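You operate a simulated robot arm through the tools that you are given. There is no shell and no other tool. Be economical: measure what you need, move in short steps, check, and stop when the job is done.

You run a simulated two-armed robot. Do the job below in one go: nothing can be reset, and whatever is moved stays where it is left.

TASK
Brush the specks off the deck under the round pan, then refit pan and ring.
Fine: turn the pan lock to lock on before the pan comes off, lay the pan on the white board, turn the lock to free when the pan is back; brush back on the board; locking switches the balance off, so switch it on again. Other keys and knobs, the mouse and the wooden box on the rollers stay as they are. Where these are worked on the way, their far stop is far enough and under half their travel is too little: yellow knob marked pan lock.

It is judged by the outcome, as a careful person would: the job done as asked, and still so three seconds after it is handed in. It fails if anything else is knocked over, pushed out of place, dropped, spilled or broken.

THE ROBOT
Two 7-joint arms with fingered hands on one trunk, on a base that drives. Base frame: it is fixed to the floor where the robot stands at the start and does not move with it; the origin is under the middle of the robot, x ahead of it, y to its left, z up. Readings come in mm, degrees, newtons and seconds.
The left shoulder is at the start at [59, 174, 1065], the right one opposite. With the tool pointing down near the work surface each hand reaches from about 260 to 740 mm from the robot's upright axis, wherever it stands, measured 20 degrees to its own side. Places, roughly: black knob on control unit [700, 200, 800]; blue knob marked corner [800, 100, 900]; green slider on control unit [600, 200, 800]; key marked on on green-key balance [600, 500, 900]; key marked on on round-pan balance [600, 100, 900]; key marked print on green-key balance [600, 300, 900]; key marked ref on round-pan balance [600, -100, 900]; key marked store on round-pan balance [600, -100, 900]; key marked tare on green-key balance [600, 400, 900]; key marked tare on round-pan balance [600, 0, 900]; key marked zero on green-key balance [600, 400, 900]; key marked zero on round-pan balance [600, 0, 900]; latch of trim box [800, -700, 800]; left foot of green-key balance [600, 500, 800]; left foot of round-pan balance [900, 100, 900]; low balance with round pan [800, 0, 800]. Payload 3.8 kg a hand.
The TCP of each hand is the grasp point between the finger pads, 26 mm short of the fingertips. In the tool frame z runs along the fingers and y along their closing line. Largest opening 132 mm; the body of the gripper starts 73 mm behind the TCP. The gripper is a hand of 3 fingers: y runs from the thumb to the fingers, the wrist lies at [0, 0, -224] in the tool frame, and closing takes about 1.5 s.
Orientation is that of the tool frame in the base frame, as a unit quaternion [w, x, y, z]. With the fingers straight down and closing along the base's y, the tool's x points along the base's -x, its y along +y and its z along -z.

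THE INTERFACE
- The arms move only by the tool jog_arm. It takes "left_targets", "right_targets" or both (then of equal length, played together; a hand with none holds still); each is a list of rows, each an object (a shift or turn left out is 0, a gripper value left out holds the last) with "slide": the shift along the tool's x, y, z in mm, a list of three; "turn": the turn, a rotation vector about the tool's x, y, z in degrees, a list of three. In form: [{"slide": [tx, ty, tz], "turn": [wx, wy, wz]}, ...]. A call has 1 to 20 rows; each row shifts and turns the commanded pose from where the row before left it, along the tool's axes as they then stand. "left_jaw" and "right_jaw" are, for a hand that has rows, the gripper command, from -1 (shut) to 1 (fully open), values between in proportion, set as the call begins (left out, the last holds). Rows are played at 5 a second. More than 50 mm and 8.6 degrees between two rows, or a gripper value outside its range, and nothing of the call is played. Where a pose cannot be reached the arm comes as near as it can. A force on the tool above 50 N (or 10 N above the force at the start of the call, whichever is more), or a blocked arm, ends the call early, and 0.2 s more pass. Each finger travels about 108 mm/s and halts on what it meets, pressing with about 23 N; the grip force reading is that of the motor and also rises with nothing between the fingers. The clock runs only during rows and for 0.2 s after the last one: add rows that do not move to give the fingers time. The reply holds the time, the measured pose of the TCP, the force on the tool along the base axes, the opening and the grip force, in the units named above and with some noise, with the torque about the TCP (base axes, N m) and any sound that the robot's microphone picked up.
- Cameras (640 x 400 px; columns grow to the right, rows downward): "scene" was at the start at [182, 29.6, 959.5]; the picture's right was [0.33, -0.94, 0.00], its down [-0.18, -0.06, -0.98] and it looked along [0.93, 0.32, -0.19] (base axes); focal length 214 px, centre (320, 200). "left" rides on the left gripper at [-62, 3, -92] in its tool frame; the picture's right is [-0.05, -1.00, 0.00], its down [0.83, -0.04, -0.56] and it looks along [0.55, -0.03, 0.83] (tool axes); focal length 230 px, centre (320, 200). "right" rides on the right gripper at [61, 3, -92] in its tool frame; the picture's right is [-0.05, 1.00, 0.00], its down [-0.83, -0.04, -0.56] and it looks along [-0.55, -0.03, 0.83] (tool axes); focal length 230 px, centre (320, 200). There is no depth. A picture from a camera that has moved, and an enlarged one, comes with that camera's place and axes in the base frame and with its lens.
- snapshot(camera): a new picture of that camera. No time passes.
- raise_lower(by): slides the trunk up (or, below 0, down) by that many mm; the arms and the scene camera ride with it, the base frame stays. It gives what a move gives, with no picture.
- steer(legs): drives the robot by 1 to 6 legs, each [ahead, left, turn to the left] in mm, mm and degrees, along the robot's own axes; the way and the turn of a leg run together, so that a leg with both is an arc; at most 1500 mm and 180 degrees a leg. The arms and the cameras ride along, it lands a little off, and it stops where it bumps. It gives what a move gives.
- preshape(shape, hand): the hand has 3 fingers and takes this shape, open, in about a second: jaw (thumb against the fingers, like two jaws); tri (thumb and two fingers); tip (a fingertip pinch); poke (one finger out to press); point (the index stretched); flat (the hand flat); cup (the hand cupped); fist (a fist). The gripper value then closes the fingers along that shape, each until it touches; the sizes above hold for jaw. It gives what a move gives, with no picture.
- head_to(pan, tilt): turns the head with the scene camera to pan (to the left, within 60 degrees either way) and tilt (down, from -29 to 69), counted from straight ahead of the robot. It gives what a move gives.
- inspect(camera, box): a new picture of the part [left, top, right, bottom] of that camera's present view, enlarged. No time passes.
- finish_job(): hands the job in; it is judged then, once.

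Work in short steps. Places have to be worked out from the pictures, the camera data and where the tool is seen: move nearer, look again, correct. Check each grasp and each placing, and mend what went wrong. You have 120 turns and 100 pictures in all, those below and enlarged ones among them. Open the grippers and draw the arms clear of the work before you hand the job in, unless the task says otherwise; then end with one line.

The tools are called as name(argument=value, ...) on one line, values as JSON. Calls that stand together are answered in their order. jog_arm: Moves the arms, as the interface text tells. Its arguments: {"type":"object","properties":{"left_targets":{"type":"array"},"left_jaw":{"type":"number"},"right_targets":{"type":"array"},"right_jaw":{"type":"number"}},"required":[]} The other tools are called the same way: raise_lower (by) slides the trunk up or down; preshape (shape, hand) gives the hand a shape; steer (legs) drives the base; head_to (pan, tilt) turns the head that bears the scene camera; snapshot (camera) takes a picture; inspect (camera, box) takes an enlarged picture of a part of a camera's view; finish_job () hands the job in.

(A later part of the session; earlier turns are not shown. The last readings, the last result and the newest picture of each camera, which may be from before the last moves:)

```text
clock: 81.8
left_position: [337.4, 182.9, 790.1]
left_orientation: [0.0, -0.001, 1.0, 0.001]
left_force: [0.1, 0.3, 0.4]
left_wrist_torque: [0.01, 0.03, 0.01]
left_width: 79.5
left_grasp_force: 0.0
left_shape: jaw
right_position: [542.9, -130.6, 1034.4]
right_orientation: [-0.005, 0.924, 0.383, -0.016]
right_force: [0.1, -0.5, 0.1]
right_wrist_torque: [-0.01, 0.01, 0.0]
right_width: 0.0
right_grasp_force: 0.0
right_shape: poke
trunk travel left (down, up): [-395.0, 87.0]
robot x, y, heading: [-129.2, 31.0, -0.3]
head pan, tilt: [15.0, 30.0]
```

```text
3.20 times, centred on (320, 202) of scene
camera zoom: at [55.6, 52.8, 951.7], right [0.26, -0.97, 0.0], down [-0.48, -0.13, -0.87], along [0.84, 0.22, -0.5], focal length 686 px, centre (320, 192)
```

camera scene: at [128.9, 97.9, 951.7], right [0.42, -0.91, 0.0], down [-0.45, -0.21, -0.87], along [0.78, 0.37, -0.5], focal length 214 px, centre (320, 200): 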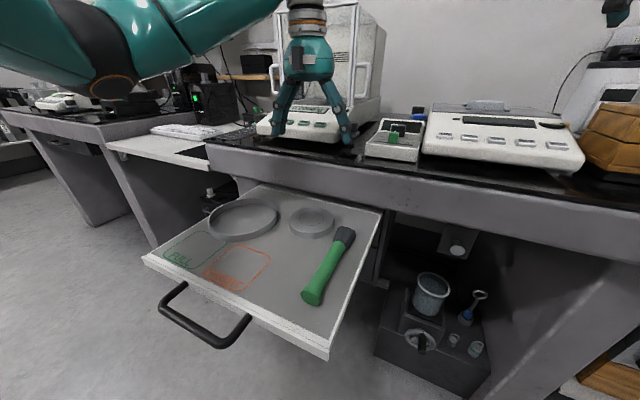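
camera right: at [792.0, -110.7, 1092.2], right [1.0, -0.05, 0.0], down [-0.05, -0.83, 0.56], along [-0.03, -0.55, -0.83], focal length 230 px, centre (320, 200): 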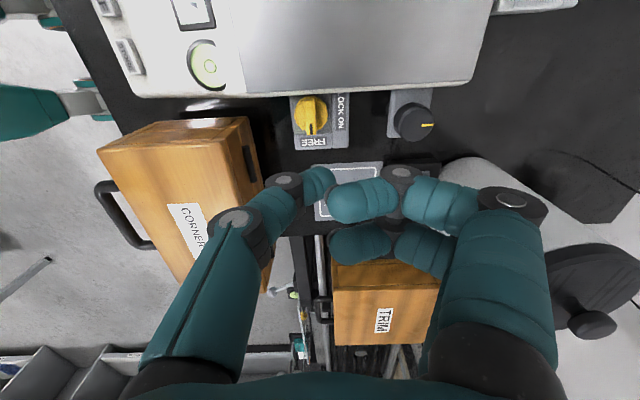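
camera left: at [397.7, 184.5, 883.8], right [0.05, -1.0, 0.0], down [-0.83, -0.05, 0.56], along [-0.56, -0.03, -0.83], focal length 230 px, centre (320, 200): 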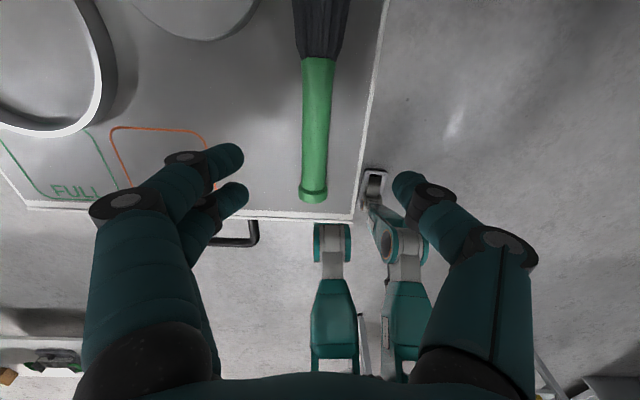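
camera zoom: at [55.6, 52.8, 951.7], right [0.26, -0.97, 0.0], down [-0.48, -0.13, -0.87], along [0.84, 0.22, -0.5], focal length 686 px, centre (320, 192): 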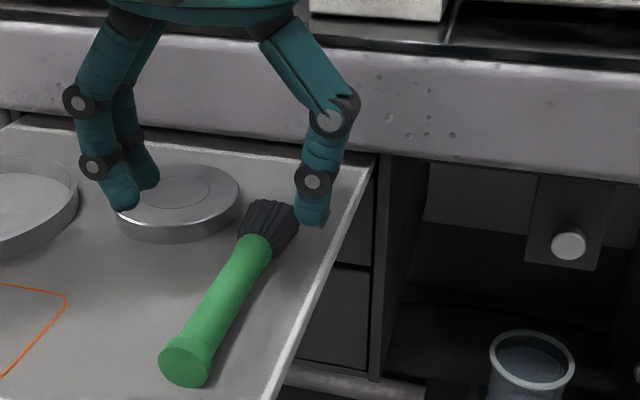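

Handle axis at y≈185.5, z≈702. I move to (345, 185.5), lower to TCP≈717 and close.

jog_arm(left_targets=[{"slide": [-8, 3, 35]}, {"slide": [0, 0, 36]}, {}])

jog_arm(left_targets=[{}, {}, {}, {}, {}, {}], left_jaw=-1)

inspect(camera="scene", box=[220, 140, 420, 265])

```text
clock: 82.6
left_position: [345.8, 185.7, 718.9]
left_orientation: [0.0, -0.001, 1.0, 0.001]
left_force: [0.2, 1.2, 0.0]
left_wrist_torque: [-0.01, 0.01, 0.02]
left_width: 79.9
left_grasp_force: 0.0
left_shape: jaw
right_position: [542.3, -131.4, 1035.6]
right_orientation: [-0.006, 0.924, 0.382, -0.016]
right_force: [-0.7, -0.2, 0.1]
right_wrist_torque: [-0.03, -0.02, -0.01]
right_width: 0.0
right_grasp_force: 0.1
right_shape: poke
trunk travel left (down, up): [-395.0, 87.0]
robot x, y, heading: [-129.9, 32.7, -0.1]
head pan, tilt: [15.0, 30.0]
```

```text
clock: 84.0
left_position: [344.8, 186.9, 718.7]
left_orientation: [0.0, 0.0, 1.0, 0.001]
left_force: [-0.2, 0.4, -0.2]
left_wrist_torque: [0.02, 0.02, -0.04]
left_width: 15.4
left_grasp_force: 23.0
left_shape: jaw
right_position: [542.3, -130.0, 1035.1]
right_orientation: [-0.005, 0.924, 0.383, -0.016]
right_force: [-0.2, -0.5, -0.5]
right_wrist_torque: [0.02, 0.0, 0.0]
right_width: 0.0
right_grasp_force: 0.2
right_shape: poke
trunk travel left (down, up): [-395.0, 87.0]
robot x, y, heading: [-128.4, 30.5, -0.2]
head pan, tilt: [15.0, 30.0]
```

```text
3.20 times, centred on (320, 202) of scene
camera zoom: at [55.7, 52.8, 951.7], right [0.26, -0.97, 0.0], down [-0.48, -0.13, -0.87], along [0.84, 0.22, -0.5], focal length 686 px, centre (320, 192)
```

zoom: 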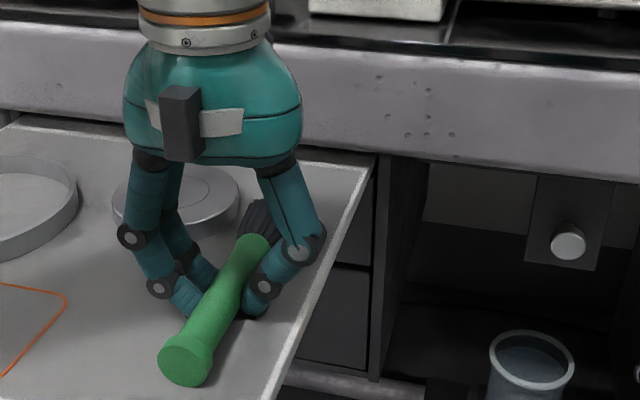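

Brush gripped. I lift it high, then drive right and ahead to the balance.

jog_arm(left_targets=[{"slide": [0, 0, -15]}, {"slide": [0, 0, -40]}, {"slide": [0, 0, -45]}, {"slide": [0, 0, -45]}, {"slide": [0, 0, -45]}, {"slide": [0, 0, -45]}, {"slide": [0, 0, -45]}, {}])

steer(legs=[[0, -140, 0], [270, 0, 0]])

head_to(pan=5, tilt=15)

snapshot(camera="scene")

snapshot(camera="left")

```text
clock: 85.8
left_position: [346.0, 187.7, 1000.1]
left_orientation: [-0.001, -0.001, 1.0, 0.001]
left_force: [0.1, -0.2, -0.3]
left_wrist_torque: [-0.05, -0.01, 0.03]
left_width: 15.5
left_grasp_force: 23.0
left_shape: jaw
right_position: [543.5, -131.2, 1034.7]
right_orientation: [-0.006, 0.924, 0.382, -0.017]
right_force: [-0.2, -0.6, -0.8]
right_wrist_torque: [-0.03, 0.01, 0.0]
right_width: 0.0
right_grasp_force: 0.0
right_shape: poke
trunk travel left (down, up): [-395.0, 87.0]
robot x, y, heading: [-130.1, 31.0, 0.1]
head pan, tilt: [15.0, 30.0]
```

```text
clock: 88.6
left_position: [609.0, 52.4, 999.5]
left_orientation: [0.0, -0.004, 1.0, 0.0]
left_force: [-1.2, -0.1, -0.4]
left_wrist_torque: [0.01, 0.03, -0.01]
left_width: 15.5
left_grasp_force: 23.3
left_shape: jaw
right_position: [809.6, -263.6, 1034.8]
right_orientation: [-0.006, 0.922, 0.386, -0.015]
right_force: [0.9, 0.2, -0.7]
right_wrist_torque: [0.0, -0.03, 0.0]
right_width: 0.0
right_grasp_force: 0.1
right_shape: poke
trunk travel left (down, up): [-395.0, 87.0]
robot x, y, heading: [136.3, -107.0, 0.6]
head pan, tilt: [15.0, 30.0]
```

```text
clock: 89.4
left_position: [608.2, 53.0, 999.1]
left_orientation: [0.0, -0.005, 1.0, 0.0]
left_force: [-0.1, 0.3, -1.0]
left_wrist_torque: [-0.01, 0.03, -0.01]
left_width: 15.7
left_grasp_force: 23.2
left_shape: jaw
right_position: [809.4, -263.3, 1035.6]
right_orientation: [-0.006, 0.922, 0.386, -0.017]
right_force: [0.2, 0.5, 0.1]
right_wrist_torque: [0.04, 0.0, 0.0]
right_width: 0.2
right_grasp_force: 0.1
right_shape: poke
trunk travel left (down, up): [-395.0, 87.0]
robot x, y, heading: [134.6, -107.9, 0.6]
head pan, tilt: [5.0, 15.0]
```

```text
43 pictures are left
camera scene: at [326.5, -99.6, 975.8], right [0.09, -1.0, 0.0], down [-0.26, -0.02, -0.97], along [0.96, 0.09, -0.26], focal length 214 px, centre (320, 200)
```

scene: 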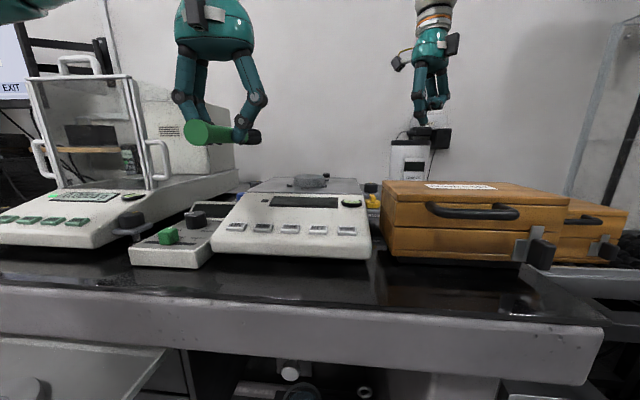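

```text
42 pictures are left
camera left: at [670.1, 55.3, 1092.4], right [0.06, -1.0, 0.0], down [-0.83, -0.05, 0.56], along [-0.55, -0.03, -0.83], focal length 230 px, centre (320, 200)
```

left: 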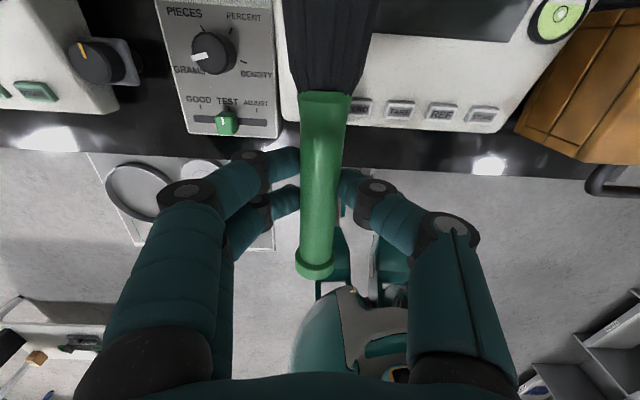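

The brush sits straight in the grip. I move in front of the hub at height, tilt 30° so the bristles point down-forward, and look.

jog_arm(left_targets=[{"slide": [-20, -27, 0]}, {"slide": [-20, -27, 0]}, {"slide": [-20, -27, 0]}, {"turn": [0, 7.5, 0]}, {"turn": [0, 7.5, 0]}, {"turn": [0, 7.5, 0]}, {"turn": [0, 7.5, 0]}, {}, {}])

inspect(camera="scene", box=[200, 120, 400, 245])

snapshot(camera="left")

```text
clock: 91.4
left_position: [670.4, -28.1, 1000.6]
left_orientation: [-0.259, -0.004, 0.966, -0.001]
left_force: [-0.1, -0.1, -0.8]
left_wrist_torque: [0.0, 0.01, 0.01]
left_width: 15.3
left_grasp_force: 23.7
left_shape: jaw
right_position: [808.4, -263.8, 1036.3]
right_orientation: [-0.006, 0.922, 0.386, -0.016]
right_force: [0.0, 0.5, -0.1]
right_wrist_torque: [0.02, 0.03, 0.03]
right_width: 0.3
right_grasp_force: 0.0
right_shape: poke
trunk travel left (down, up): [-395.0, 87.0]
robot x, y, heading: [138.0, -106.1, 0.1]
head pan, tilt: [5.0, 15.0]
```

```text
3.20 times, centred on (300, 182) of scene
camera zoom: at [326.7, -99.8, 975.9], right [0.09, -1.0, 0.0], down [-0.26, -0.02, -0.97], along [0.96, 0.09, -0.26], focal length 686 px, centre (384, 256)
```

zoom: 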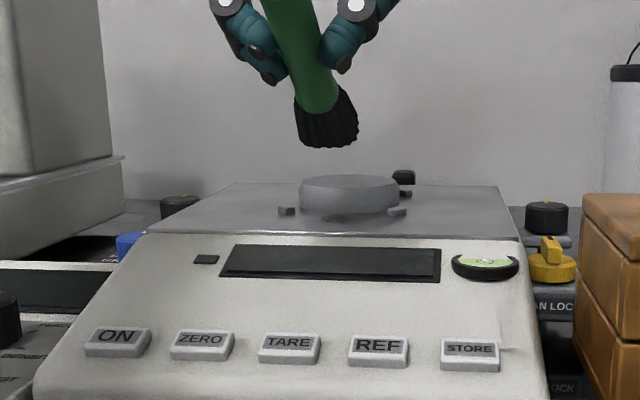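

```text
40 pictures are left
camera left: at [768.6, -24.5, 1049.8], right [0.05, -1.0, -0.03], down [-0.44, -0.05, 0.9], along [-0.9, -0.04, -0.44], focal length 230 px, centre (320, 200)
```

left: 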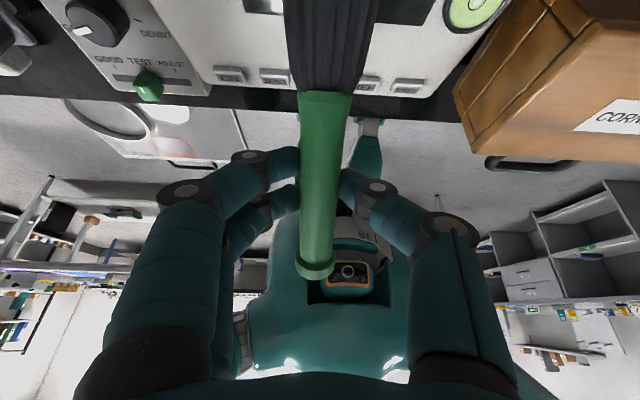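

Specks lie just in front of the hub near (777, -27). I enlarge them to see their spread.

inspect(camera="scene", box=[265, 165, 345, 215])

```text
8.00 times, centred on (305, 190) of scene
camera zoom: at [326.7, -99.8, 975.9], right [0.09, -1.0, 0.0], down [-0.26, -0.02, -0.97], along [0.96, 0.09, -0.26], focal length 1716 px, centre (440, 280)
```

zoom: 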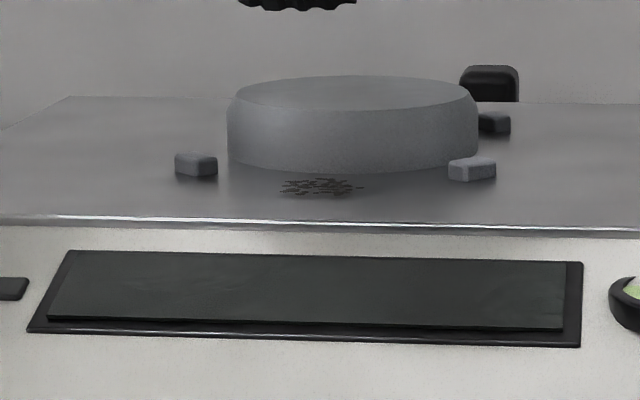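

Specks span x 765–786, y -37…-15. I bring the bristles to just above that, in front of the hub, and check the gap.

jog_arm(left_targets=[{"slide": [-30, 0.5, 0]}, {"slide": [-30, 0.5, 0]}, {"slide": [-5, 0, 8.66]}, {}, {}])

inspect(camera="scene", box=[255, 155, 355, 217])

```text
clock: 92.6
left_position: [701.2, -36.6, 961.9]
left_orientation: [-0.259, -0.004, 0.966, 0.0]
left_force: [-0.1, -0.2, 0.0]
left_wrist_torque: [0.05, 0.01, 0.03]
left_width: 15.3
left_grasp_force: 23.2
left_shape: jaw
left hand out of reach, approached as far as the arm can: row 2
right_position: [809.9, -264.1, 1034.6]
right_orientation: [-0.005, 0.922, 0.386, -0.017]
right_force: [0.3, -0.1, 0.0]
right_wrist_torque: [0.01, -0.01, -0.01]
right_width: 0.0
right_grasp_force: 0.1
right_shape: poke
trunk travel left (down, up): [-395.0, 87.0]
robot x, y, heading: [139.1, -106.7, 0.4]
head pan, tilt: [5.0, 15.0]
```

```text
6.40 times, centred on (305, 186) of scene
camera zoom: at [326.7, -99.6, 975.9], right [0.09, -1.0, 0.0], down [-0.26, -0.02, -0.97], along [0.96, 0.09, -0.26], focal length 1373 px, centre (416, 290)
```

zoom: 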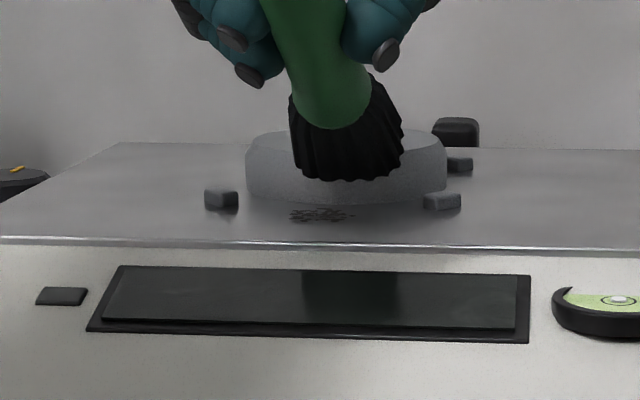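

Arm is at its outer limit, so I back up and raise, and drive 70 mm ahead first.

jog_arm(left_targets=[{"slide": [21, 4, -16]}, {"slide": [21, 4, -16]}, {"slide": [25, 0, -10]}, {"slide": [25, 0, -10]}, {}])

steer(legs=[[70, 0, 0]])

```text
clock: 93.8
left_position: [646.8, -27.4, 1052.3]
left_orientation: [-0.26, -0.005, 0.966, -0.001]
left_force: [0.2, -0.9, 0.4]
left_wrist_torque: [0.01, -0.01, 0.02]
left_width: 15.4
left_grasp_force: 22.9
left_shape: jaw
right_position: [810.0, -263.6, 1035.8]
right_orientation: [-0.005, 0.922, 0.387, -0.017]
right_force: [0.7, 0.4, -0.9]
right_wrist_torque: [-0.01, -0.01, 0.01]
right_width: 0.2
right_grasp_force: 0.1
right_shape: poke
trunk travel left (down, up): [-395.0, 87.0]
robot x, y, heading: [134.8, -109.4, 0.5]
head pan, tilt: [5.0, 15.0]
```

```text
clock: 94.8
left_position: [716.8, -26.8, 1051.2]
left_orientation: [-0.26, -0.005, 0.966, 0.0]
left_force: [-0.5, -0.9, 0.1]
left_wrist_torque: [-0.01, 0.05, -0.01]
left_width: 15.3
left_grasp_force: 23.3
left_shape: jaw
right_position: [879.4, -262.9, 1034.7]
right_orientation: [-0.006, 0.922, 0.386, -0.017]
right_force: [0.9, 1.0, -0.4]
right_wrist_torque: [0.02, 0.01, 0.04]
right_width: 0.0
right_grasp_force: 0.0
right_shape: poke
trunk travel left (down, up): [-395.0, 87.0]
robot x, y, heading: [202.3, -107.0, 0.5]
head pan, tilt: [5.0, 15.0]
```

jog_arm(left_targets=[{"slide": [-22, 0, 38]}, {"slide": [-22, 0, 38]}, {}, {}])

inspect(camera="scene", box=[255, 165, 355, 227])

```text
clock: 95.8
left_position: [716.1, -26.6, 966.0]
left_orientation: [-0.258, -0.006, 0.966, -0.001]
left_force: [0.2, 0.2, 0.7]
left_wrist_torque: [-0.01, 0.0, 0.0]
left_width: 15.4
left_grasp_force: 22.9
left_shape: jaw
right_position: [879.3, -260.9, 1035.4]
right_orientation: [-0.005, 0.922, 0.387, -0.017]
right_force: [0.8, 0.2, 0.2]
right_wrist_torque: [-0.04, -0.01, -0.01]
right_width: 0.0
right_grasp_force: 0.1
right_shape: poke
trunk travel left (down, up): [-395.0, 87.0]
robot x, y, heading: [203.2, -106.8, 0.4]
head pan, tilt: [5.0, 15.0]
```

```text
6.40 times, centred on (305, 196) of scene
camera zoom: at [395.9, -98.8, 975.8], right [0.1, -1.0, 0.0], down [-0.26, -0.02, -0.97], along [0.96, 0.09, -0.26], focal length 1373 px, centre (416, 226)
```

zoom: 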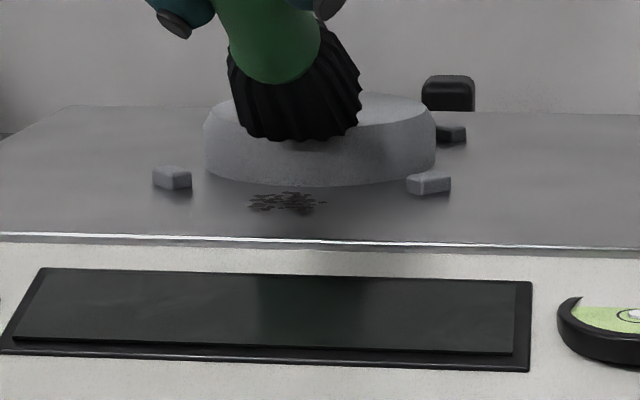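

I shift 3 mm left, lower gently to contact and read the force.

jog_arm(left_targets=[{"slide": [-6, 3, 10.4]}, {"slide": [-1.5, 0, 2.6]}, {"slide": [-1, 0, 1.73]}, {}])

inspect(camera="scene", box=[265, 175, 345, 225])

```text
clock: 96.8
left_position: [716.4, -24.8, 946.3]
left_orientation: [-0.258, -0.006, 0.966, -0.001]
left_force: [-0.1, -0.6, 0.2]
left_wrist_torque: [0.03, -0.04, -0.03]
left_width: 15.3
left_grasp_force: 23.0
left_shape: jaw
right_position: [877.6, -261.7, 1036.4]
right_orientation: [-0.006, 0.922, 0.386, -0.017]
right_force: [0.2, -0.6, 0.0]
right_wrist_torque: [-0.04, 0.02, 0.03]
right_width: 0.0
right_grasp_force: 0.1
right_shape: poke
trunk travel left (down, up): [-395.0, 87.0]
robot x, y, heading: [203.6, -108.6, 0.2]
head pan, tilt: [5.0, 15.0]
```

```text
8.00 times, centred on (305, 200) of scene
camera zoom: at [395.6, -98.9, 975.9], right [0.1, -1.0, 0.0], down [-0.26, -0.02, -0.97], along [0.96, 0.09, -0.26], focal length 1716 px, centre (440, 200)
```

zoom: 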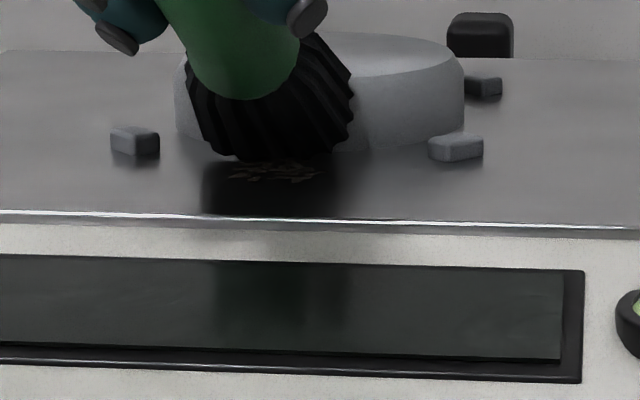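

No force yet; I press 4 mm further, pull the specks 28 mm towards the front, then sweep left off the deck's edge and lift.

jog_arm(left_targets=[{"slide": [-1, 0, 1.73]}, {"slide": [-1, 0, 1.73]}, {}])

jog_arm(left_targets=[{"slide": [4, 0, 2.3]}, {"slide": [4, 0, 2.3]}, {"slide": [4, 0, 2.3]}, {"slide": [4, 0, 2.3]}, {"slide": [4, 0, 2.3]}, {"slide": [4, 0, 2.3]}, {}])

inspect(camera="scene", box=[265, 175, 345, 225])

```text
clock: 97.6
left_position: [716.0, -23.4, 943.5]
left_orientation: [-0.259, -0.005, 0.966, -0.001]
left_force: [-0.7, 0.7, 1.2]
left_wrist_torque: [-0.01, -0.09, 0.0]
left_width: 15.7
left_grasp_force: 23.0
left_shape: jaw
right_position: [879.0, -262.2, 1035.5]
right_orientation: [-0.006, 0.922, 0.387, -0.017]
right_force: [-0.1, -0.1, -0.6]
right_wrist_torque: [0.04, -0.01, 0.01]
right_width: 0.0
right_grasp_force: 0.0
right_shape: poke
trunk travel left (down, up): [-395.0, 87.0]
robot x, y, heading: [204.7, -105.4, 0.5]
head pan, tilt: [5.0, 15.0]
```

```text
clock: 99.2
left_position: [688.0, -24.6, 943.2]
left_orientation: [-0.259, -0.006, 0.966, -0.001]
left_force: [-0.4, 0.9, 0.7]
left_wrist_torque: [0.03, -0.1, -0.01]
left_width: 15.6
left_grasp_force: 23.1
left_shape: jaw
right_position: [878.9, -261.8, 1034.6]
right_orientation: [-0.005, 0.922, 0.387, -0.016]
right_force: [0.7, -0.4, -0.9]
right_wrist_torque: [0.04, 0.01, 0.02]
right_width: 0.0
right_grasp_force: 0.1
right_shape: poke
trunk travel left (down, up): [-395.0, 87.0]
robot x, y, heading: [203.8, -111.7, 0.7]
head pan, tilt: [5.0, 15.0]
```

```text
8.00 times, centred on (305, 200) of scene
camera zoom: at [395.6, -98.9, 975.9], right [0.1, -1.0, 0.0], down [-0.26, -0.02, -0.97], along [0.96, 0.09, -0.26], focal length 1716 px, centre (440, 200)
```

zoom: 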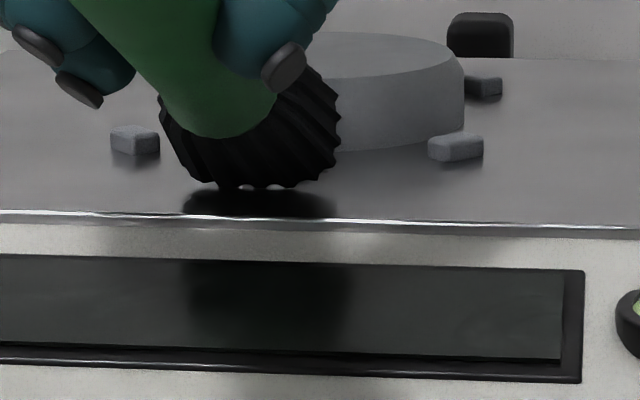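

The specks are under the bristles; I sweep them left off the side edge.

jog_arm(left_targets=[{"slide": [0, 8, 0]}, {"slide": [0, 10, 0]}, {"slide": [0, 10, 0]}, {"slide": [0, 10, 0]}, {"slide": [0, 10, 0]}, {"slide": [0, 10, 0]}, {"slide": [0, 10, 0]}, {"slide": [0, 10, 0]}, {"slide": [0, 10, 0]}, {"slide": [0, 10, 0]}, {"slide": [0, 10, 0]}, {"slide": [0, 10, 0]}, {"slide": [0, 10, 0]}, {"slide": [15, 0, -26]}, {"slide": [15, 0, -26]}, {}])

inspect(camera="scene", box=[220, 165, 380, 265])

```text
clock: 102.6
left_position: [688.6, 104.5, 1000.1]
left_orientation: [-0.26, -0.004, 0.966, 0.0]
left_force: [-0.3, 0.2, -0.1]
left_wrist_torque: [-0.01, 0.03, 0.0]
left_width: 15.6
left_grasp_force: 22.4
left_shape: jaw
right_position: [879.0, -261.9, 1036.0]
right_orientation: [-0.005, 0.922, 0.387, -0.016]
right_force: [1.2, 0.0, -0.4]
right_wrist_torque: [-0.03, 0.01, 0.01]
right_width: 0.0
right_grasp_force: 0.1
right_shape: poke
trunk travel left (down, up): [-395.0, 87.0]
robot x, y, heading: [206.0, -110.4, 0.3]
head pan, tilt: [5.0, 15.0]
```

```text
4.00 times, centred on (300, 215) of scene
camera zoom: at [395.8, -98.7, 975.8], right [0.1, -1.0, 0.0], down [-0.26, -0.02, -0.97], along [0.96, 0.09, -0.26], focal length 858 px, centre (400, 140)
```

zoom: 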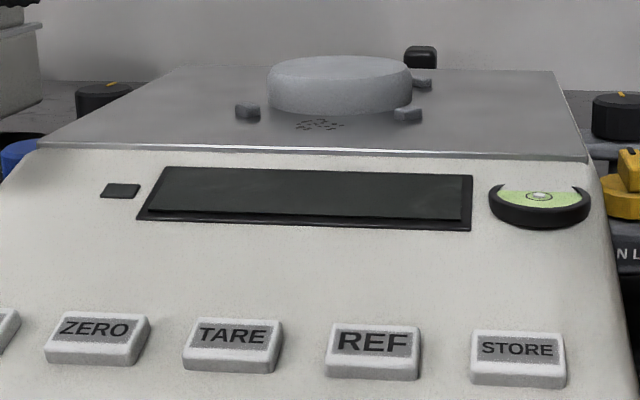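

The patch has thinned; some specks remain in place. I enlarge to see where they are.

inspect(camera="scene", box=[265, 175, 345, 225])

```text
8.00 times, centred on (305, 200) of scene
camera zoom: at [395.8, -98.7, 975.8], right [0.1, -1.0, 0.0], down [-0.26, -0.02, -0.97], along [0.96, 0.09, -0.26], focal length 1716 px, centre (440, 200)
```

zoom: 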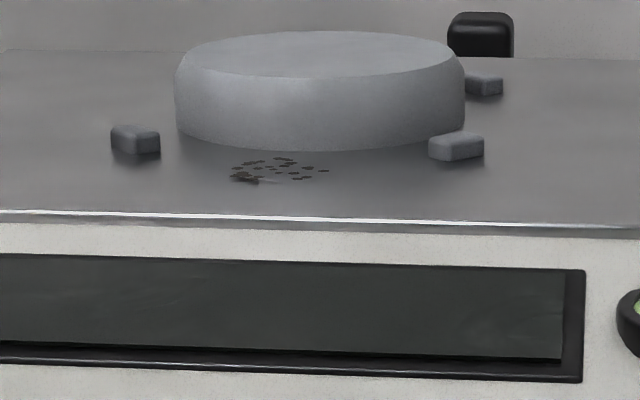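

Remaining ones still span x 766–788, y -37…-15. I make three more pulling strokes side by side, pressing a little harder.

jog_arm(left_targets=[{"slide": [0, -46, 0]}, {"slide": [0, -46, 0]}, {"slide": [0, -46, 0]}, {"slide": [-24, 0, 9.3]}, {"slide": [-24, 0, 9.3]}, {"slide": [-5, 0, 8.7]}, {"slide": [-5, 0, 8.7]}, {"slide": [7.8, 0, 4.5]}, {"slide": [7.8, 0, 4.5]}, {"slide": [7.8, 0, 4.5]}, {"slide": [7.8, 0, 4.5]}, {}])

jog_arm(left_targets=[{"slide": [6, 0, -10.4]}, {"slide": [-15.6, 9, -9]}, {"slide": [-15.6, 0, -9]}, {"slide": [-6, 0, 10.4]}, {"slide": [7.8, 0, 4.5]}, {"slide": [7.8, 0, 4.5]}, {"slide": [7.8, 0, 4.5]}, {"slide": [7.8, 0, 4.5]}, {"slide": [6, 0, -10.4]}, {"slide": [-15.6, 9, -9]}, {"slide": [-15.6, 0, -9]}, {"slide": [-6, 0, 10.4]}, {"slide": [7.8, 0, 4.5]}, {"slide": [7.8, 0, 4.5]}, {"slide": [7.8, 0, 4.5]}, {"slide": [7.8, 0, 4.5]}, {"slide": [15, 0, -26]}, {"slide": [15, 10, -26]}, {}])

inspect(camera="scene", box=[265, 175, 345, 225])

```text
clock: 105.2
left_position: [684.7, -34.2, 944.5]
left_orientation: [-0.259, -0.006, 0.966, -0.001]
left_force: [-1.0, -0.7, 0.5]
left_wrist_torque: [0.0, -0.07, -0.01]
left_width: 15.7
left_grasp_force: 23.2
left_shape: jaw
right_position: [878.8, -263.3, 1036.4]
right_orientation: [-0.005, 0.922, 0.387, -0.016]
right_force: [-0.3, 0.5, 0.6]
right_wrist_torque: [0.0, -0.02, 0.0]
right_width: 0.0
right_grasp_force: 0.0
right_shape: poke
trunk travel left (down, up): [-395.0, 87.0]
robot x, y, heading: [204.6, -109.5, 0.6]
head pan, tilt: [5.0, 15.0]
```

```text
clock: 109.2
left_position: [682.3, -5.6, 1002.3]
left_orientation: [-0.26, -0.005, 0.966, 0.0]
left_force: [-0.3, 0.1, -0.9]
left_wrist_torque: [0.0, 0.05, 0.04]
left_width: 15.5
left_grasp_force: 22.7
left_shape: jaw
right_position: [879.2, -263.1, 1034.3]
right_orientation: [-0.006, 0.922, 0.386, -0.017]
right_force: [-0.3, -0.1, -1.1]
right_wrist_torque: [0.01, 0.01, 0.02]
right_width: 0.1
right_grasp_force: 0.0
right_shape: poke
trunk travel left (down, up): [-395.0, 87.0]
robot x, y, heading: [205.4, -110.3, 0.4]
head pan, tilt: [5.0, 15.0]
```

```text
8.00 times, centred on (305, 200) of scene
camera zoom: at [395.9, -99.0, 975.8], right [0.1, -1.0, 0.0], down [-0.26, -0.02, -0.97], along [0.96, 0.09, -0.26], focal length 1716 px, centre (440, 200)
```

zoom: 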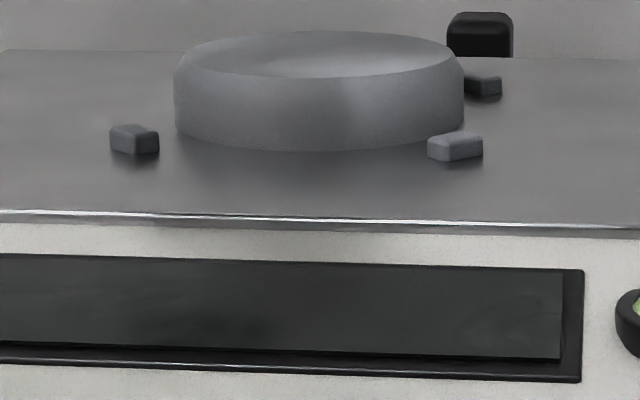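

The deck is clean. I level the brush, drive back to the board and bring it over its old place.

jog_arm(left_targets=[{"slide": [10, 0, -17]}, {"turn": [0, -7.5, 0]}, {"turn": [0, -7.5, 0]}, {"turn": [0, -7.5, 0]}, {"turn": [0, -7.5, 0]}, {}])

steer(legs=[[-335, 0, 0], [0, 140, 0]])

head_to(pan=15, tilt=30)

```text
clock: 110.6
left_position: [684.1, -6.1, 1022.1]
left_orientation: [0.001, -0.005, 1.0, 0.001]
left_force: [0.8, -0.3, 0.3]
left_wrist_torque: [-0.01, -0.01, -0.01]
left_width: 15.4
left_grasp_force: 23.2
left_shape: jaw
right_position: [878.3, -262.1, 1035.0]
right_orientation: [-0.005, 0.922, 0.387, -0.016]
right_force: [-0.2, 0.2, -0.2]
right_wrist_torque: [0.0, 0.0, -0.03]
right_width: 0.1
right_grasp_force: 0.1
right_shape: poke
trunk travel left (down, up): [-395.0, 87.0]
robot x, y, heading: [207.1, -108.4, 0.5]
head pan, tilt: [5.0, 15.0]
```

```text
clock: 113.8
left_position: [347.2, 133.5, 1023.4]
left_orientation: [0.0, -0.005, 1.0, 0.001]
left_force: [-0.2, 0.3, -0.3]
left_wrist_torque: [-0.02, -0.01, 0.01]
left_width: 15.4
left_grasp_force: 23.0
left_shape: jaw
right_position: [542.7, -121.8, 1034.9]
right_orientation: [-0.006, 0.922, 0.386, -0.017]
right_force: [0.1, 0.4, 0.2]
right_wrist_torque: [0.0, 0.0, 0.02]
right_width: 0.3
right_grasp_force: 0.0
right_shape: poke
trunk travel left (down, up): [-395.0, 87.0]
robot x, y, heading: [-128.3, 37.3, 0.4]
head pan, tilt: [5.0, 15.0]
```

```text
clock: 114.5
left_position: [347.9, 134.1, 1023.2]
left_orientation: [0.0, -0.004, 1.0, 0.002]
left_force: [0.2, 0.5, -0.8]
left_wrist_torque: [0.04, -0.02, -0.03]
left_width: 15.2
left_grasp_force: 23.1
left_shape: jaw
right_position: [542.2, -122.8, 1034.6]
right_orientation: [-0.006, 0.922, 0.386, -0.016]
right_force: [0.0, -0.9, 0.0]
right_wrist_torque: [0.03, -0.01, 0.05]
right_width: 0.1
right_grasp_force: 0.0
right_shape: poke
trunk travel left (down, up): [-395.0, 87.0]
robot x, y, heading: [-130.8, 35.7, 0.4]
head pan, tilt: [15.0, 30.0]
```

jog_arm(left_targets=[{"slide": [8, 44, 0]}, {"slide": [0, 0, 45]}, {"slide": [0, 0, 45]}, {"slide": [0, 0, 45]}, {"slide": [0, 0, 45]}, {"slide": [0, 0, 45]}, {"slide": [0, 0, 40]}, {"slide": [0, 0, 25]}, {}, {}])

inspect(camera="scene", box=[200, 130, 440, 280])

```text
clock: 116.7
left_position: [341.7, 179.4, 734.4]
left_orientation: [0.0, -0.004, 1.0, 0.001]
left_force: [-0.6, 0.0, 0.6]
left_wrist_torque: [-0.02, 0.02, -0.01]
left_width: 15.3
left_grasp_force: 22.8
left_shape: jaw
right_position: [543.0, -123.1, 1033.4]
right_orientation: [-0.005, 0.922, 0.386, -0.017]
right_force: [0.2, -0.1, -0.5]
right_wrist_torque: [0.01, 0.01, 0.01]
right_width: 0.0
right_grasp_force: 0.0
right_shape: poke
trunk travel left (down, up): [-395.0, 87.0]
robot x, y, heading: [-128.9, 35.2, 0.6]
head pan, tilt: [15.0, 30.0]
```

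```text
2.67 times, centred on (320, 205) of scene
camera zoom: at [54.0, 56.9, 951.7], right [0.27, -0.96, 0.0], down [-0.48, -0.13, -0.87], along [0.83, 0.23, -0.5], focal length 572 px, centre (320, 187)
```

zoom: 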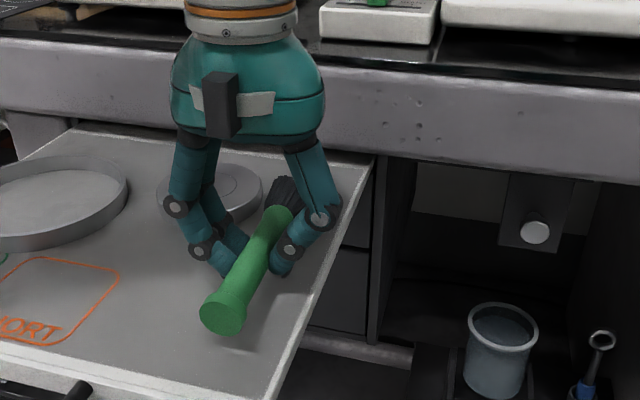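

Above its place; I lower gently to the board.

jog_arm(left_targets=[{"slide": [0, 0, 8]}, {"slide": [0, 0, 4]}, {"slide": [0, 0, 2]}, {"slide": [0, 0, 1.5]}, {}])

jog_arm(left_targets=[{}, {}, {}, {}, {"slide": [0, 0, -10]}, {"slide": [0, 0, -40]}, {"slide": [0, 0, -45]}, {"slide": [0, 0, -45]}, {"slide": [0, 0, -45]}, {}], left_jaw=0.2)

snapshot(camera="left")

```text
clock: 117.9
left_position: [342.1, 178.1, 718.6]
left_orientation: [0.0, -0.005, 1.0, 0.001]
left_force: [0.4, 0.6, 1.0]
left_wrist_torque: [0.04, 0.03, 0.0]
left_width: 15.3
left_grasp_force: 23.1
left_shape: jaw
right_position: [542.9, -123.1, 1035.3]
right_orientation: [-0.006, 0.922, 0.386, -0.016]
right_force: [-0.9, 0.7, 0.0]
right_wrist_torque: [0.0, -0.02, 0.06]
right_width: 0.0
right_grasp_force: 0.1
right_shape: poke
trunk travel left (down, up): [-395.0, 87.0]
robot x, y, heading: [-131.4, 31.4, 0.4]
head pan, tilt: [15.0, 30.0]
```

```text
clock: 120.1
left_position: [339.4, 175.6, 904.3]
left_orientation: [0.0, -0.005, 1.0, 0.001]
left_force: [0.1, -0.1, 0.3]
left_wrist_torque: [0.02, -0.01, 0.0]
left_width: 78.7
left_grasp_force: 0.0
left_shape: jaw
right_position: [542.4, -123.9, 1034.8]
right_orientation: [-0.006, 0.922, 0.386, -0.016]
right_force: [-0.3, -0.2, 0.0]
right_wrist_torque: [0.02, 0.0, 0.01]
right_width: 0.1
right_grasp_force: 0.0
right_shape: poke
trunk travel left (down, up): [-395.0, 87.0]
robot x, y, heading: [-128.6, 37.4, 0.6]
head pan, tilt: [15.0, 30.0]
```

```text
30 pictures are left
camera left: at [400.9, 177.4, 997.7], right [0.06, -1.0, 0.0], down [-0.83, -0.05, 0.56], along [-0.55, -0.03, -0.83], focal length 230 px, centre (320, 200)
```

left: 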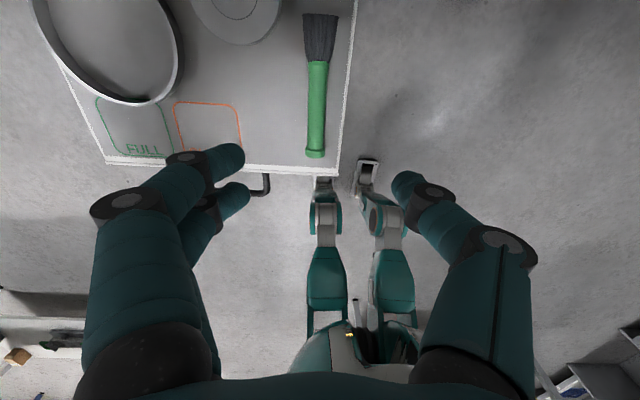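

Brush is back on the board. Next the pan: I go above it at (445, 265) with yaw -45° (fingers towards the free corner, thumb clear of the bristles) and re-measure.

jog_arm(left_targets=[{"slide": [-36, 30, 0]}, {"slide": [-36, 30, 0]}, {"slide": [-34, 29, 0]}, {"turn": [0, 0, 7.5]}, {"turn": [0, 0, 7.5]}, {"turn": [0, 0, 7.5]}, {"turn": [0, 0, 7.5]}, {"turn": [0, 0, 7.5]}, {"turn": [0, 0, 7.5]}, {"slide": [0, 0, 40]}, {"slide": [0, 0, 40]}, {}, {}], left_jaw=0.75)

snapshot(camera="left")

```text
clock: 122.9
left_position: [447.1, 269.4, 822.5]
left_orientation: [-0.001, 0.379, 0.925, 0.001]
left_force: [0.3, 0.2, 0.5]
left_wrist_torque: [0.03, 0.01, 0.01]
left_width: 115.4
left_grasp_force: 0.0
left_shape: jaw
right_position: [543.7, -124.0, 1034.2]
right_orientation: [-0.005, 0.922, 0.386, -0.016]
right_force: [0.7, 0.4, 0.2]
right_wrist_torque: [-0.03, -0.01, 0.02]
right_width: 0.1
right_grasp_force: 0.0
right_shape: poke
trunk travel left (down, up): [-395.0, 87.0]
robot x, y, heading: [-131.2, 35.0, 0.3]
head pan, tilt: [15.0, 30.0]
```

```text
29 pictures are left
camera left: at [493.0, 227.6, 916.8], right [-0.66, -0.75, 0.0], down [-0.62, 0.55, 0.56], along [-0.42, 0.37, -0.83], focal length 230 px, centre (320, 200)
```

left: 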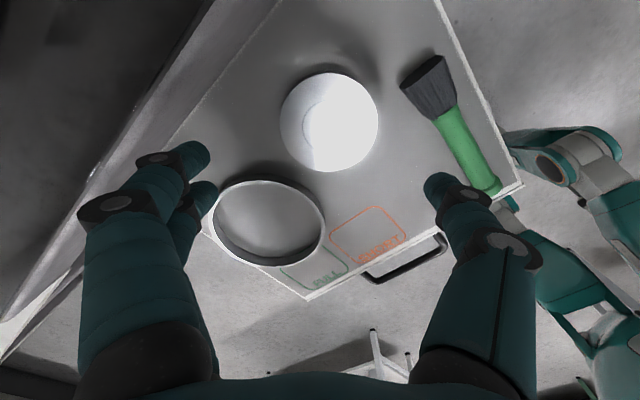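

Pan centre measured (443.5, 260). I correct, descend and close on it.

jog_arm(left_targets=[{"slide": [-4.1, -9.2, 20]}, {"slide": [0, 0, 40]}, {"slide": [0, 0, 35]}, {"slide": [0, 0, 8]}, {}, {}])

snapshot(camera="left")

```text
clock: 124.3
left_position: [440.1, 259.4, 719.2]
left_orientation: [-0.001, 0.379, 0.925, 0.0]
left_force: [-0.2, 0.0, -0.8]
left_wrist_torque: [-0.05, 0.01, -0.02]
left_width: 115.4
left_grasp_force: 0.1
left_shape: jaw
right_position: [541.4, -123.7, 1034.5]
right_orientation: [-0.005, 0.923, 0.386, -0.016]
right_force: [-0.9, -0.3, -0.6]
right_wrist_torque: [0.0, 0.02, 0.01]
right_width: 0.0
right_grasp_force: 0.1
right_shape: poke
trunk travel left (down, up): [-395.0, 87.0]
robot x, y, heading: [-130.6, 31.1, 0.6]
head pan, tilt: [15.0, 30.0]
```

```text
28 pictures are left
camera left: at [486.5, 217.0, 813.5], right [-0.66, -0.75, 0.0], down [-0.62, 0.55, 0.56], along [-0.42, 0.37, -0.83], focal length 230 px, centre (320, 200)
```

left: 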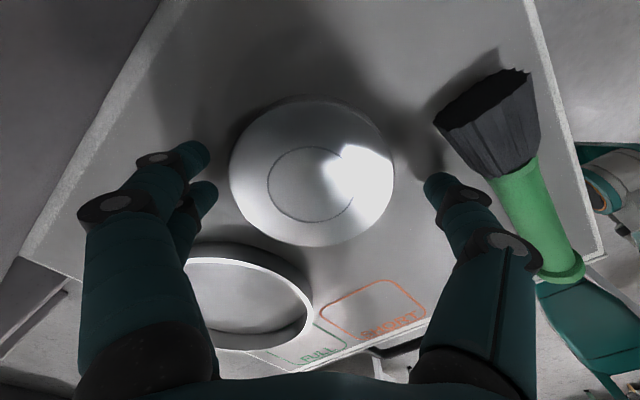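

Pan is ~5 mm further in x than the TCP; I shift and close.

jog_arm(left_targets=[{"slide": [-3.1, 4, 1]}, {}])

jog_arm(left_targets=[{}, {}, {}, {}, {}, {}], left_jaw=-1)

jog_arm(left_targets=[{"slide": [0, 0, -6]}, {"slide": [0, 0, -25]}, {"slide": [0, 0, -40]}, {"slide": [0, 0, -40]}, {}])

snapshot(camera="left")

```text
clock: 124.9
left_position: [444.8, 259.3, 717.9]
left_orientation: [-0.001, 0.379, 0.925, 0.001]
left_force: [0.0, 1.1, -0.7]
left_wrist_torque: [-0.02, -0.05, -0.01]
left_width: 115.4
left_grasp_force: 0.1
left_shape: jaw
right_position: [542.7, -122.5, 1035.0]
right_orientation: [-0.006, 0.922, 0.386, -0.017]
right_force: [-0.3, 0.4, 0.2]
right_wrist_torque: [0.02, 0.03, 0.0]
right_width: 0.1
right_grasp_force: 0.1
right_shape: poke
trunk travel left (down, up): [-395.0, 87.0]
robot x, y, heading: [-132.3, 30.7, 0.3]
head pan, tilt: [15.0, 30.0]
```

```text
clock: 126.3
left_position: [444.6, 259.6, 718.4]
left_orientation: [-0.001, 0.378, 0.926, 0.001]
left_force: [0.0, -0.8, 0.4]
left_wrist_torque: [0.01, -0.06, -0.01]
left_width: 82.2
left_grasp_force: 23.0
left_shape: jaw
right_position: [542.3, -122.3, 1035.5]
right_orientation: [-0.006, 0.922, 0.386, -0.017]
right_force: [-0.7, -0.1, 0.5]
right_wrist_torque: [-0.05, 0.02, 0.0]
right_width: 0.2
right_grasp_force: 0.2
right_shape: poke
trunk travel left (down, up): [-395.0, 87.0]
robot x, y, heading: [-131.2, 35.2, 0.2]
head pan, tilt: [15.0, 30.0]
```

```text
clock: 127.5
left_position: [446.2, 259.4, 828.5]
left_orientation: [-0.001, 0.379, 0.925, 0.0]
left_force: [0.1, -0.5, -1.7]
left_wrist_torque: [-0.01, -0.03, 0.02]
left_width: 82.2
left_grasp_force: 22.8
left_shape: jaw
right_position: [542.1, -122.8, 1034.4]
right_orientation: [-0.007, 0.922, 0.386, -0.016]
right_force: [0.6, 0.7, 0.4]
right_wrist_torque: [-0.02, 0.02, 0.0]
right_width: 0.0
right_grasp_force: 0.1
right_shape: poke
trunk travel left (down, up): [-395.0, 87.0]
robot x, y, heading: [-128.8, 33.2, 0.5]
head pan, tilt: [15.0, 30.0]
```

```text
27 pictures are left
camera left: at [492.7, 217.3, 922.4], right [-0.66, -0.75, 0.0], down [-0.62, 0.55, 0.56], along [-0.42, 0.37, -0.83], focal length 230 px, centre (320, 200)
```

left: 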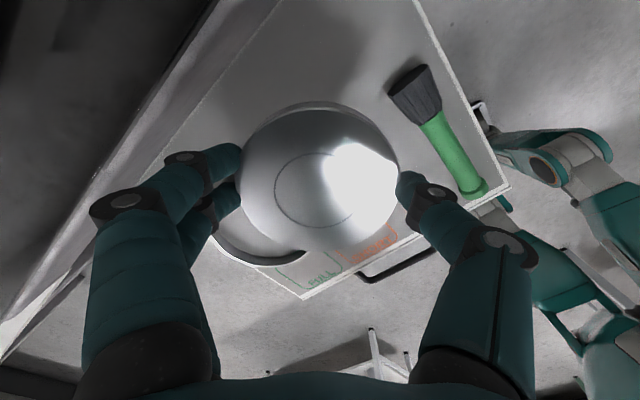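

Pan held level. I rise, return to yaw 0, shift right, and drive back to the balance.

jog_arm(left_targets=[{"slide": [0, 0, -45]}, {"slide": [0, 0, -45]}, {"slide": [0, 0, -45]}, {"slide": [0, 0, -40]}, {"turn": [0, 0, -7.5]}, {"turn": [0, 0, -7.5]}, {"turn": [0, 0, -7.5]}, {"turn": [0, 0, -7.5]}, {"turn": [0, 0, -7.5]}, {"turn": [0, 0, -7]}, {"slide": [0, -42, 0]}, {"slide": [0, -42, 0]}, {"slide": [0, -42, 0]}, {}])

steer(legs=[[0, -135, 0], [335, 0, 0]])

head_to(pan=0, tilt=15)

```text
clock: 130.5
left_position: [444.5, 133.2, 1003.4]
left_orientation: [0.0, 0.0, 1.0, 0.001]
left_force: [-0.3, -0.1, -1.9]
left_wrist_torque: [0.02, -0.01, -0.02]
left_width: 82.1
left_grasp_force: 22.7
left_shape: jaw
right_position: [541.1, -121.9, 1034.5]
right_orientation: [-0.006, 0.922, 0.386, -0.017]
right_force: [-0.5, 0.0, -1.3]
right_wrist_torque: [-0.02, -0.01, 0.0]
right_width: 0.0
right_grasp_force: 0.0
right_shape: poke
trunk travel left (down, up): [-395.0, 87.0]
robot x, y, heading: [-127.8, 32.1, 0.3]
head pan, tilt: [15.0, 30.0]
```

```text
clock: 133.6
left_position: [778.0, 7.0, 1004.1]
left_orientation: [-0.001, -0.003, 1.0, 0.001]
left_force: [0.0, -0.4, -1.4]
left_wrist_torque: [-0.02, 0.0, 0.02]
left_width: 82.2
left_grasp_force: 23.2
left_shape: jaw
right_position: [876.7, -247.7, 1035.1]
right_orientation: [-0.006, 0.921, 0.39, -0.016]
right_force: [0.4, 0.5, -0.9]
right_wrist_torque: [0.03, 0.03, 0.01]
right_width: 0.0
right_grasp_force: 0.1
right_shape: poke
trunk travel left (down, up): [-395.0, 87.0]
robot x, y, heading: [201.8, -95.4, 1.0]
head pan, tilt: [15.0, 30.0]
```

```text
clock: 134.4
left_position: [776.9, 5.0, 1003.1]
left_orientation: [0.0, -0.002, 1.0, 0.0]
left_force: [0.0, -0.4, -0.6]
left_wrist_torque: [0.03, 0.01, 0.04]
left_width: 82.2
left_grasp_force: 23.3
left_shape: jaw
right_position: [875.6, -247.9, 1036.2]
right_orientation: [-0.006, 0.921, 0.389, -0.016]
right_force: [-0.3, 0.1, 0.3]
right_wrist_torque: [0.03, -0.01, -0.01]
right_width: 0.0
right_grasp_force: 0.1
right_shape: poke
trunk travel left (down, up): [-395.0, 87.0]
robot x, y, heading: [202.1, -98.2, 0.8]
head pan, tilt: [0.0, 15.0]
```

jog_arm(left_targets=[{"slide": [-25, -15, 0]}, {"slide": [-25, -15, 0]}, {"slide": [0, 0, 30]}, {"slide": [0, 0, 30]}, {}, {}])

inspect(camera="scene", box=[220, 110, 340, 185])

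snapshot(camera="left")

```text
clock: 135.8
left_position: [827.7, -23.8, 944.3]
left_orientation: [0.001, -0.003, 1.0, 0.0]
left_force: [0.8, -0.2, -0.5]
left_wrist_torque: [0.02, 0.0, -0.01]
left_width: 82.1
left_grasp_force: 23.0
left_shape: jaw
right_position: [875.5, -247.3, 1035.1]
right_orientation: [-0.004, 0.921, 0.39, -0.016]
right_force: [-0.3, 1.0, -0.2]
right_wrist_torque: [0.01, -0.01, -0.03]
right_width: 0.0
right_grasp_force: 0.1
right_shape: poke
trunk travel left (down, up): [-395.0, 87.0]
robot x, y, heading: [200.0, -92.6, 0.9]
head pan, tilt: [0.0, 15.0]
```

```text
5.33 times, centred on (280, 148) of scene
camera zoom: at [392.8, -94.9, 975.9], right [0.01, -1.0, 0.0], down [-0.26, 0.0, -0.97], along [0.97, 0.01, -0.26], focal length 1144 px, centre (533, 480)
```

zoom: 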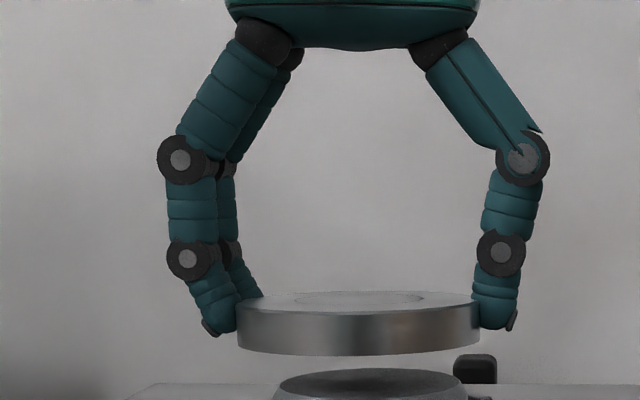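

```text
25 pictures are left
camera left: at [889.2, -21.1, 1037.2], right [0.06, -1.0, 0.0], down [-0.83, -0.05, 0.56], along [-0.55, -0.03, -0.83], focal length 230 px, centre (320, 200)
```

left: 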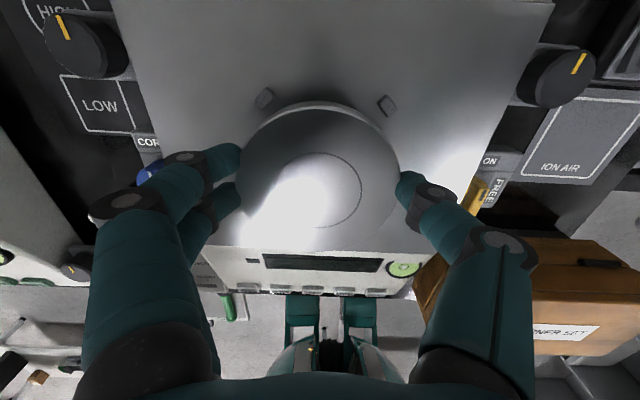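

In the scene view the hub is about 4.5 mm right of the pan; x matches the reference. I shift -4 in y and look again, lower.

jog_arm(left_targets=[{"slide": [0, -4, 0]}, {"slide": [0, 0, 10]}, {}, {}])

inspect(camera="scene", box=[220, 125, 340, 200])

```text
clock: 136.8
left_position: [827.3, -27.5, 933.5]
left_orientation: [0.001, -0.003, 1.0, 0.001]
left_force: [-0.2, -0.5, -1.9]
left_wrist_torque: [0.05, -0.01, 0.01]
left_width: 81.9
left_grasp_force: 23.1
left_shape: jaw
right_position: [875.9, -248.3, 1034.1]
right_orientation: [-0.006, 0.921, 0.389, -0.016]
right_force: [-0.2, 0.4, 0.1]
right_wrist_torque: [0.0, 0.02, 0.02]
right_width: 0.0
right_grasp_force: 0.0
right_shape: poke
trunk travel left (down, up): [-395.0, 87.0]
robot x, y, heading: [201.5, -98.0, 1.0]
head pan, tilt: [0.0, 15.0]
```

```text
5.33 times, centred on (280, 162) of scene
camera zoom: at [392.8, -94.9, 975.9], right [0.01, -1.0, 0.0], down [-0.26, 0.0, -0.97], along [0.97, 0.01, -0.26], focal length 1144 px, centre (533, 400)
```

zoom: 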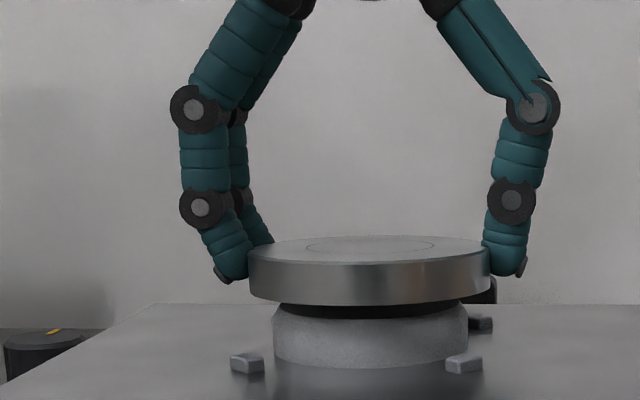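

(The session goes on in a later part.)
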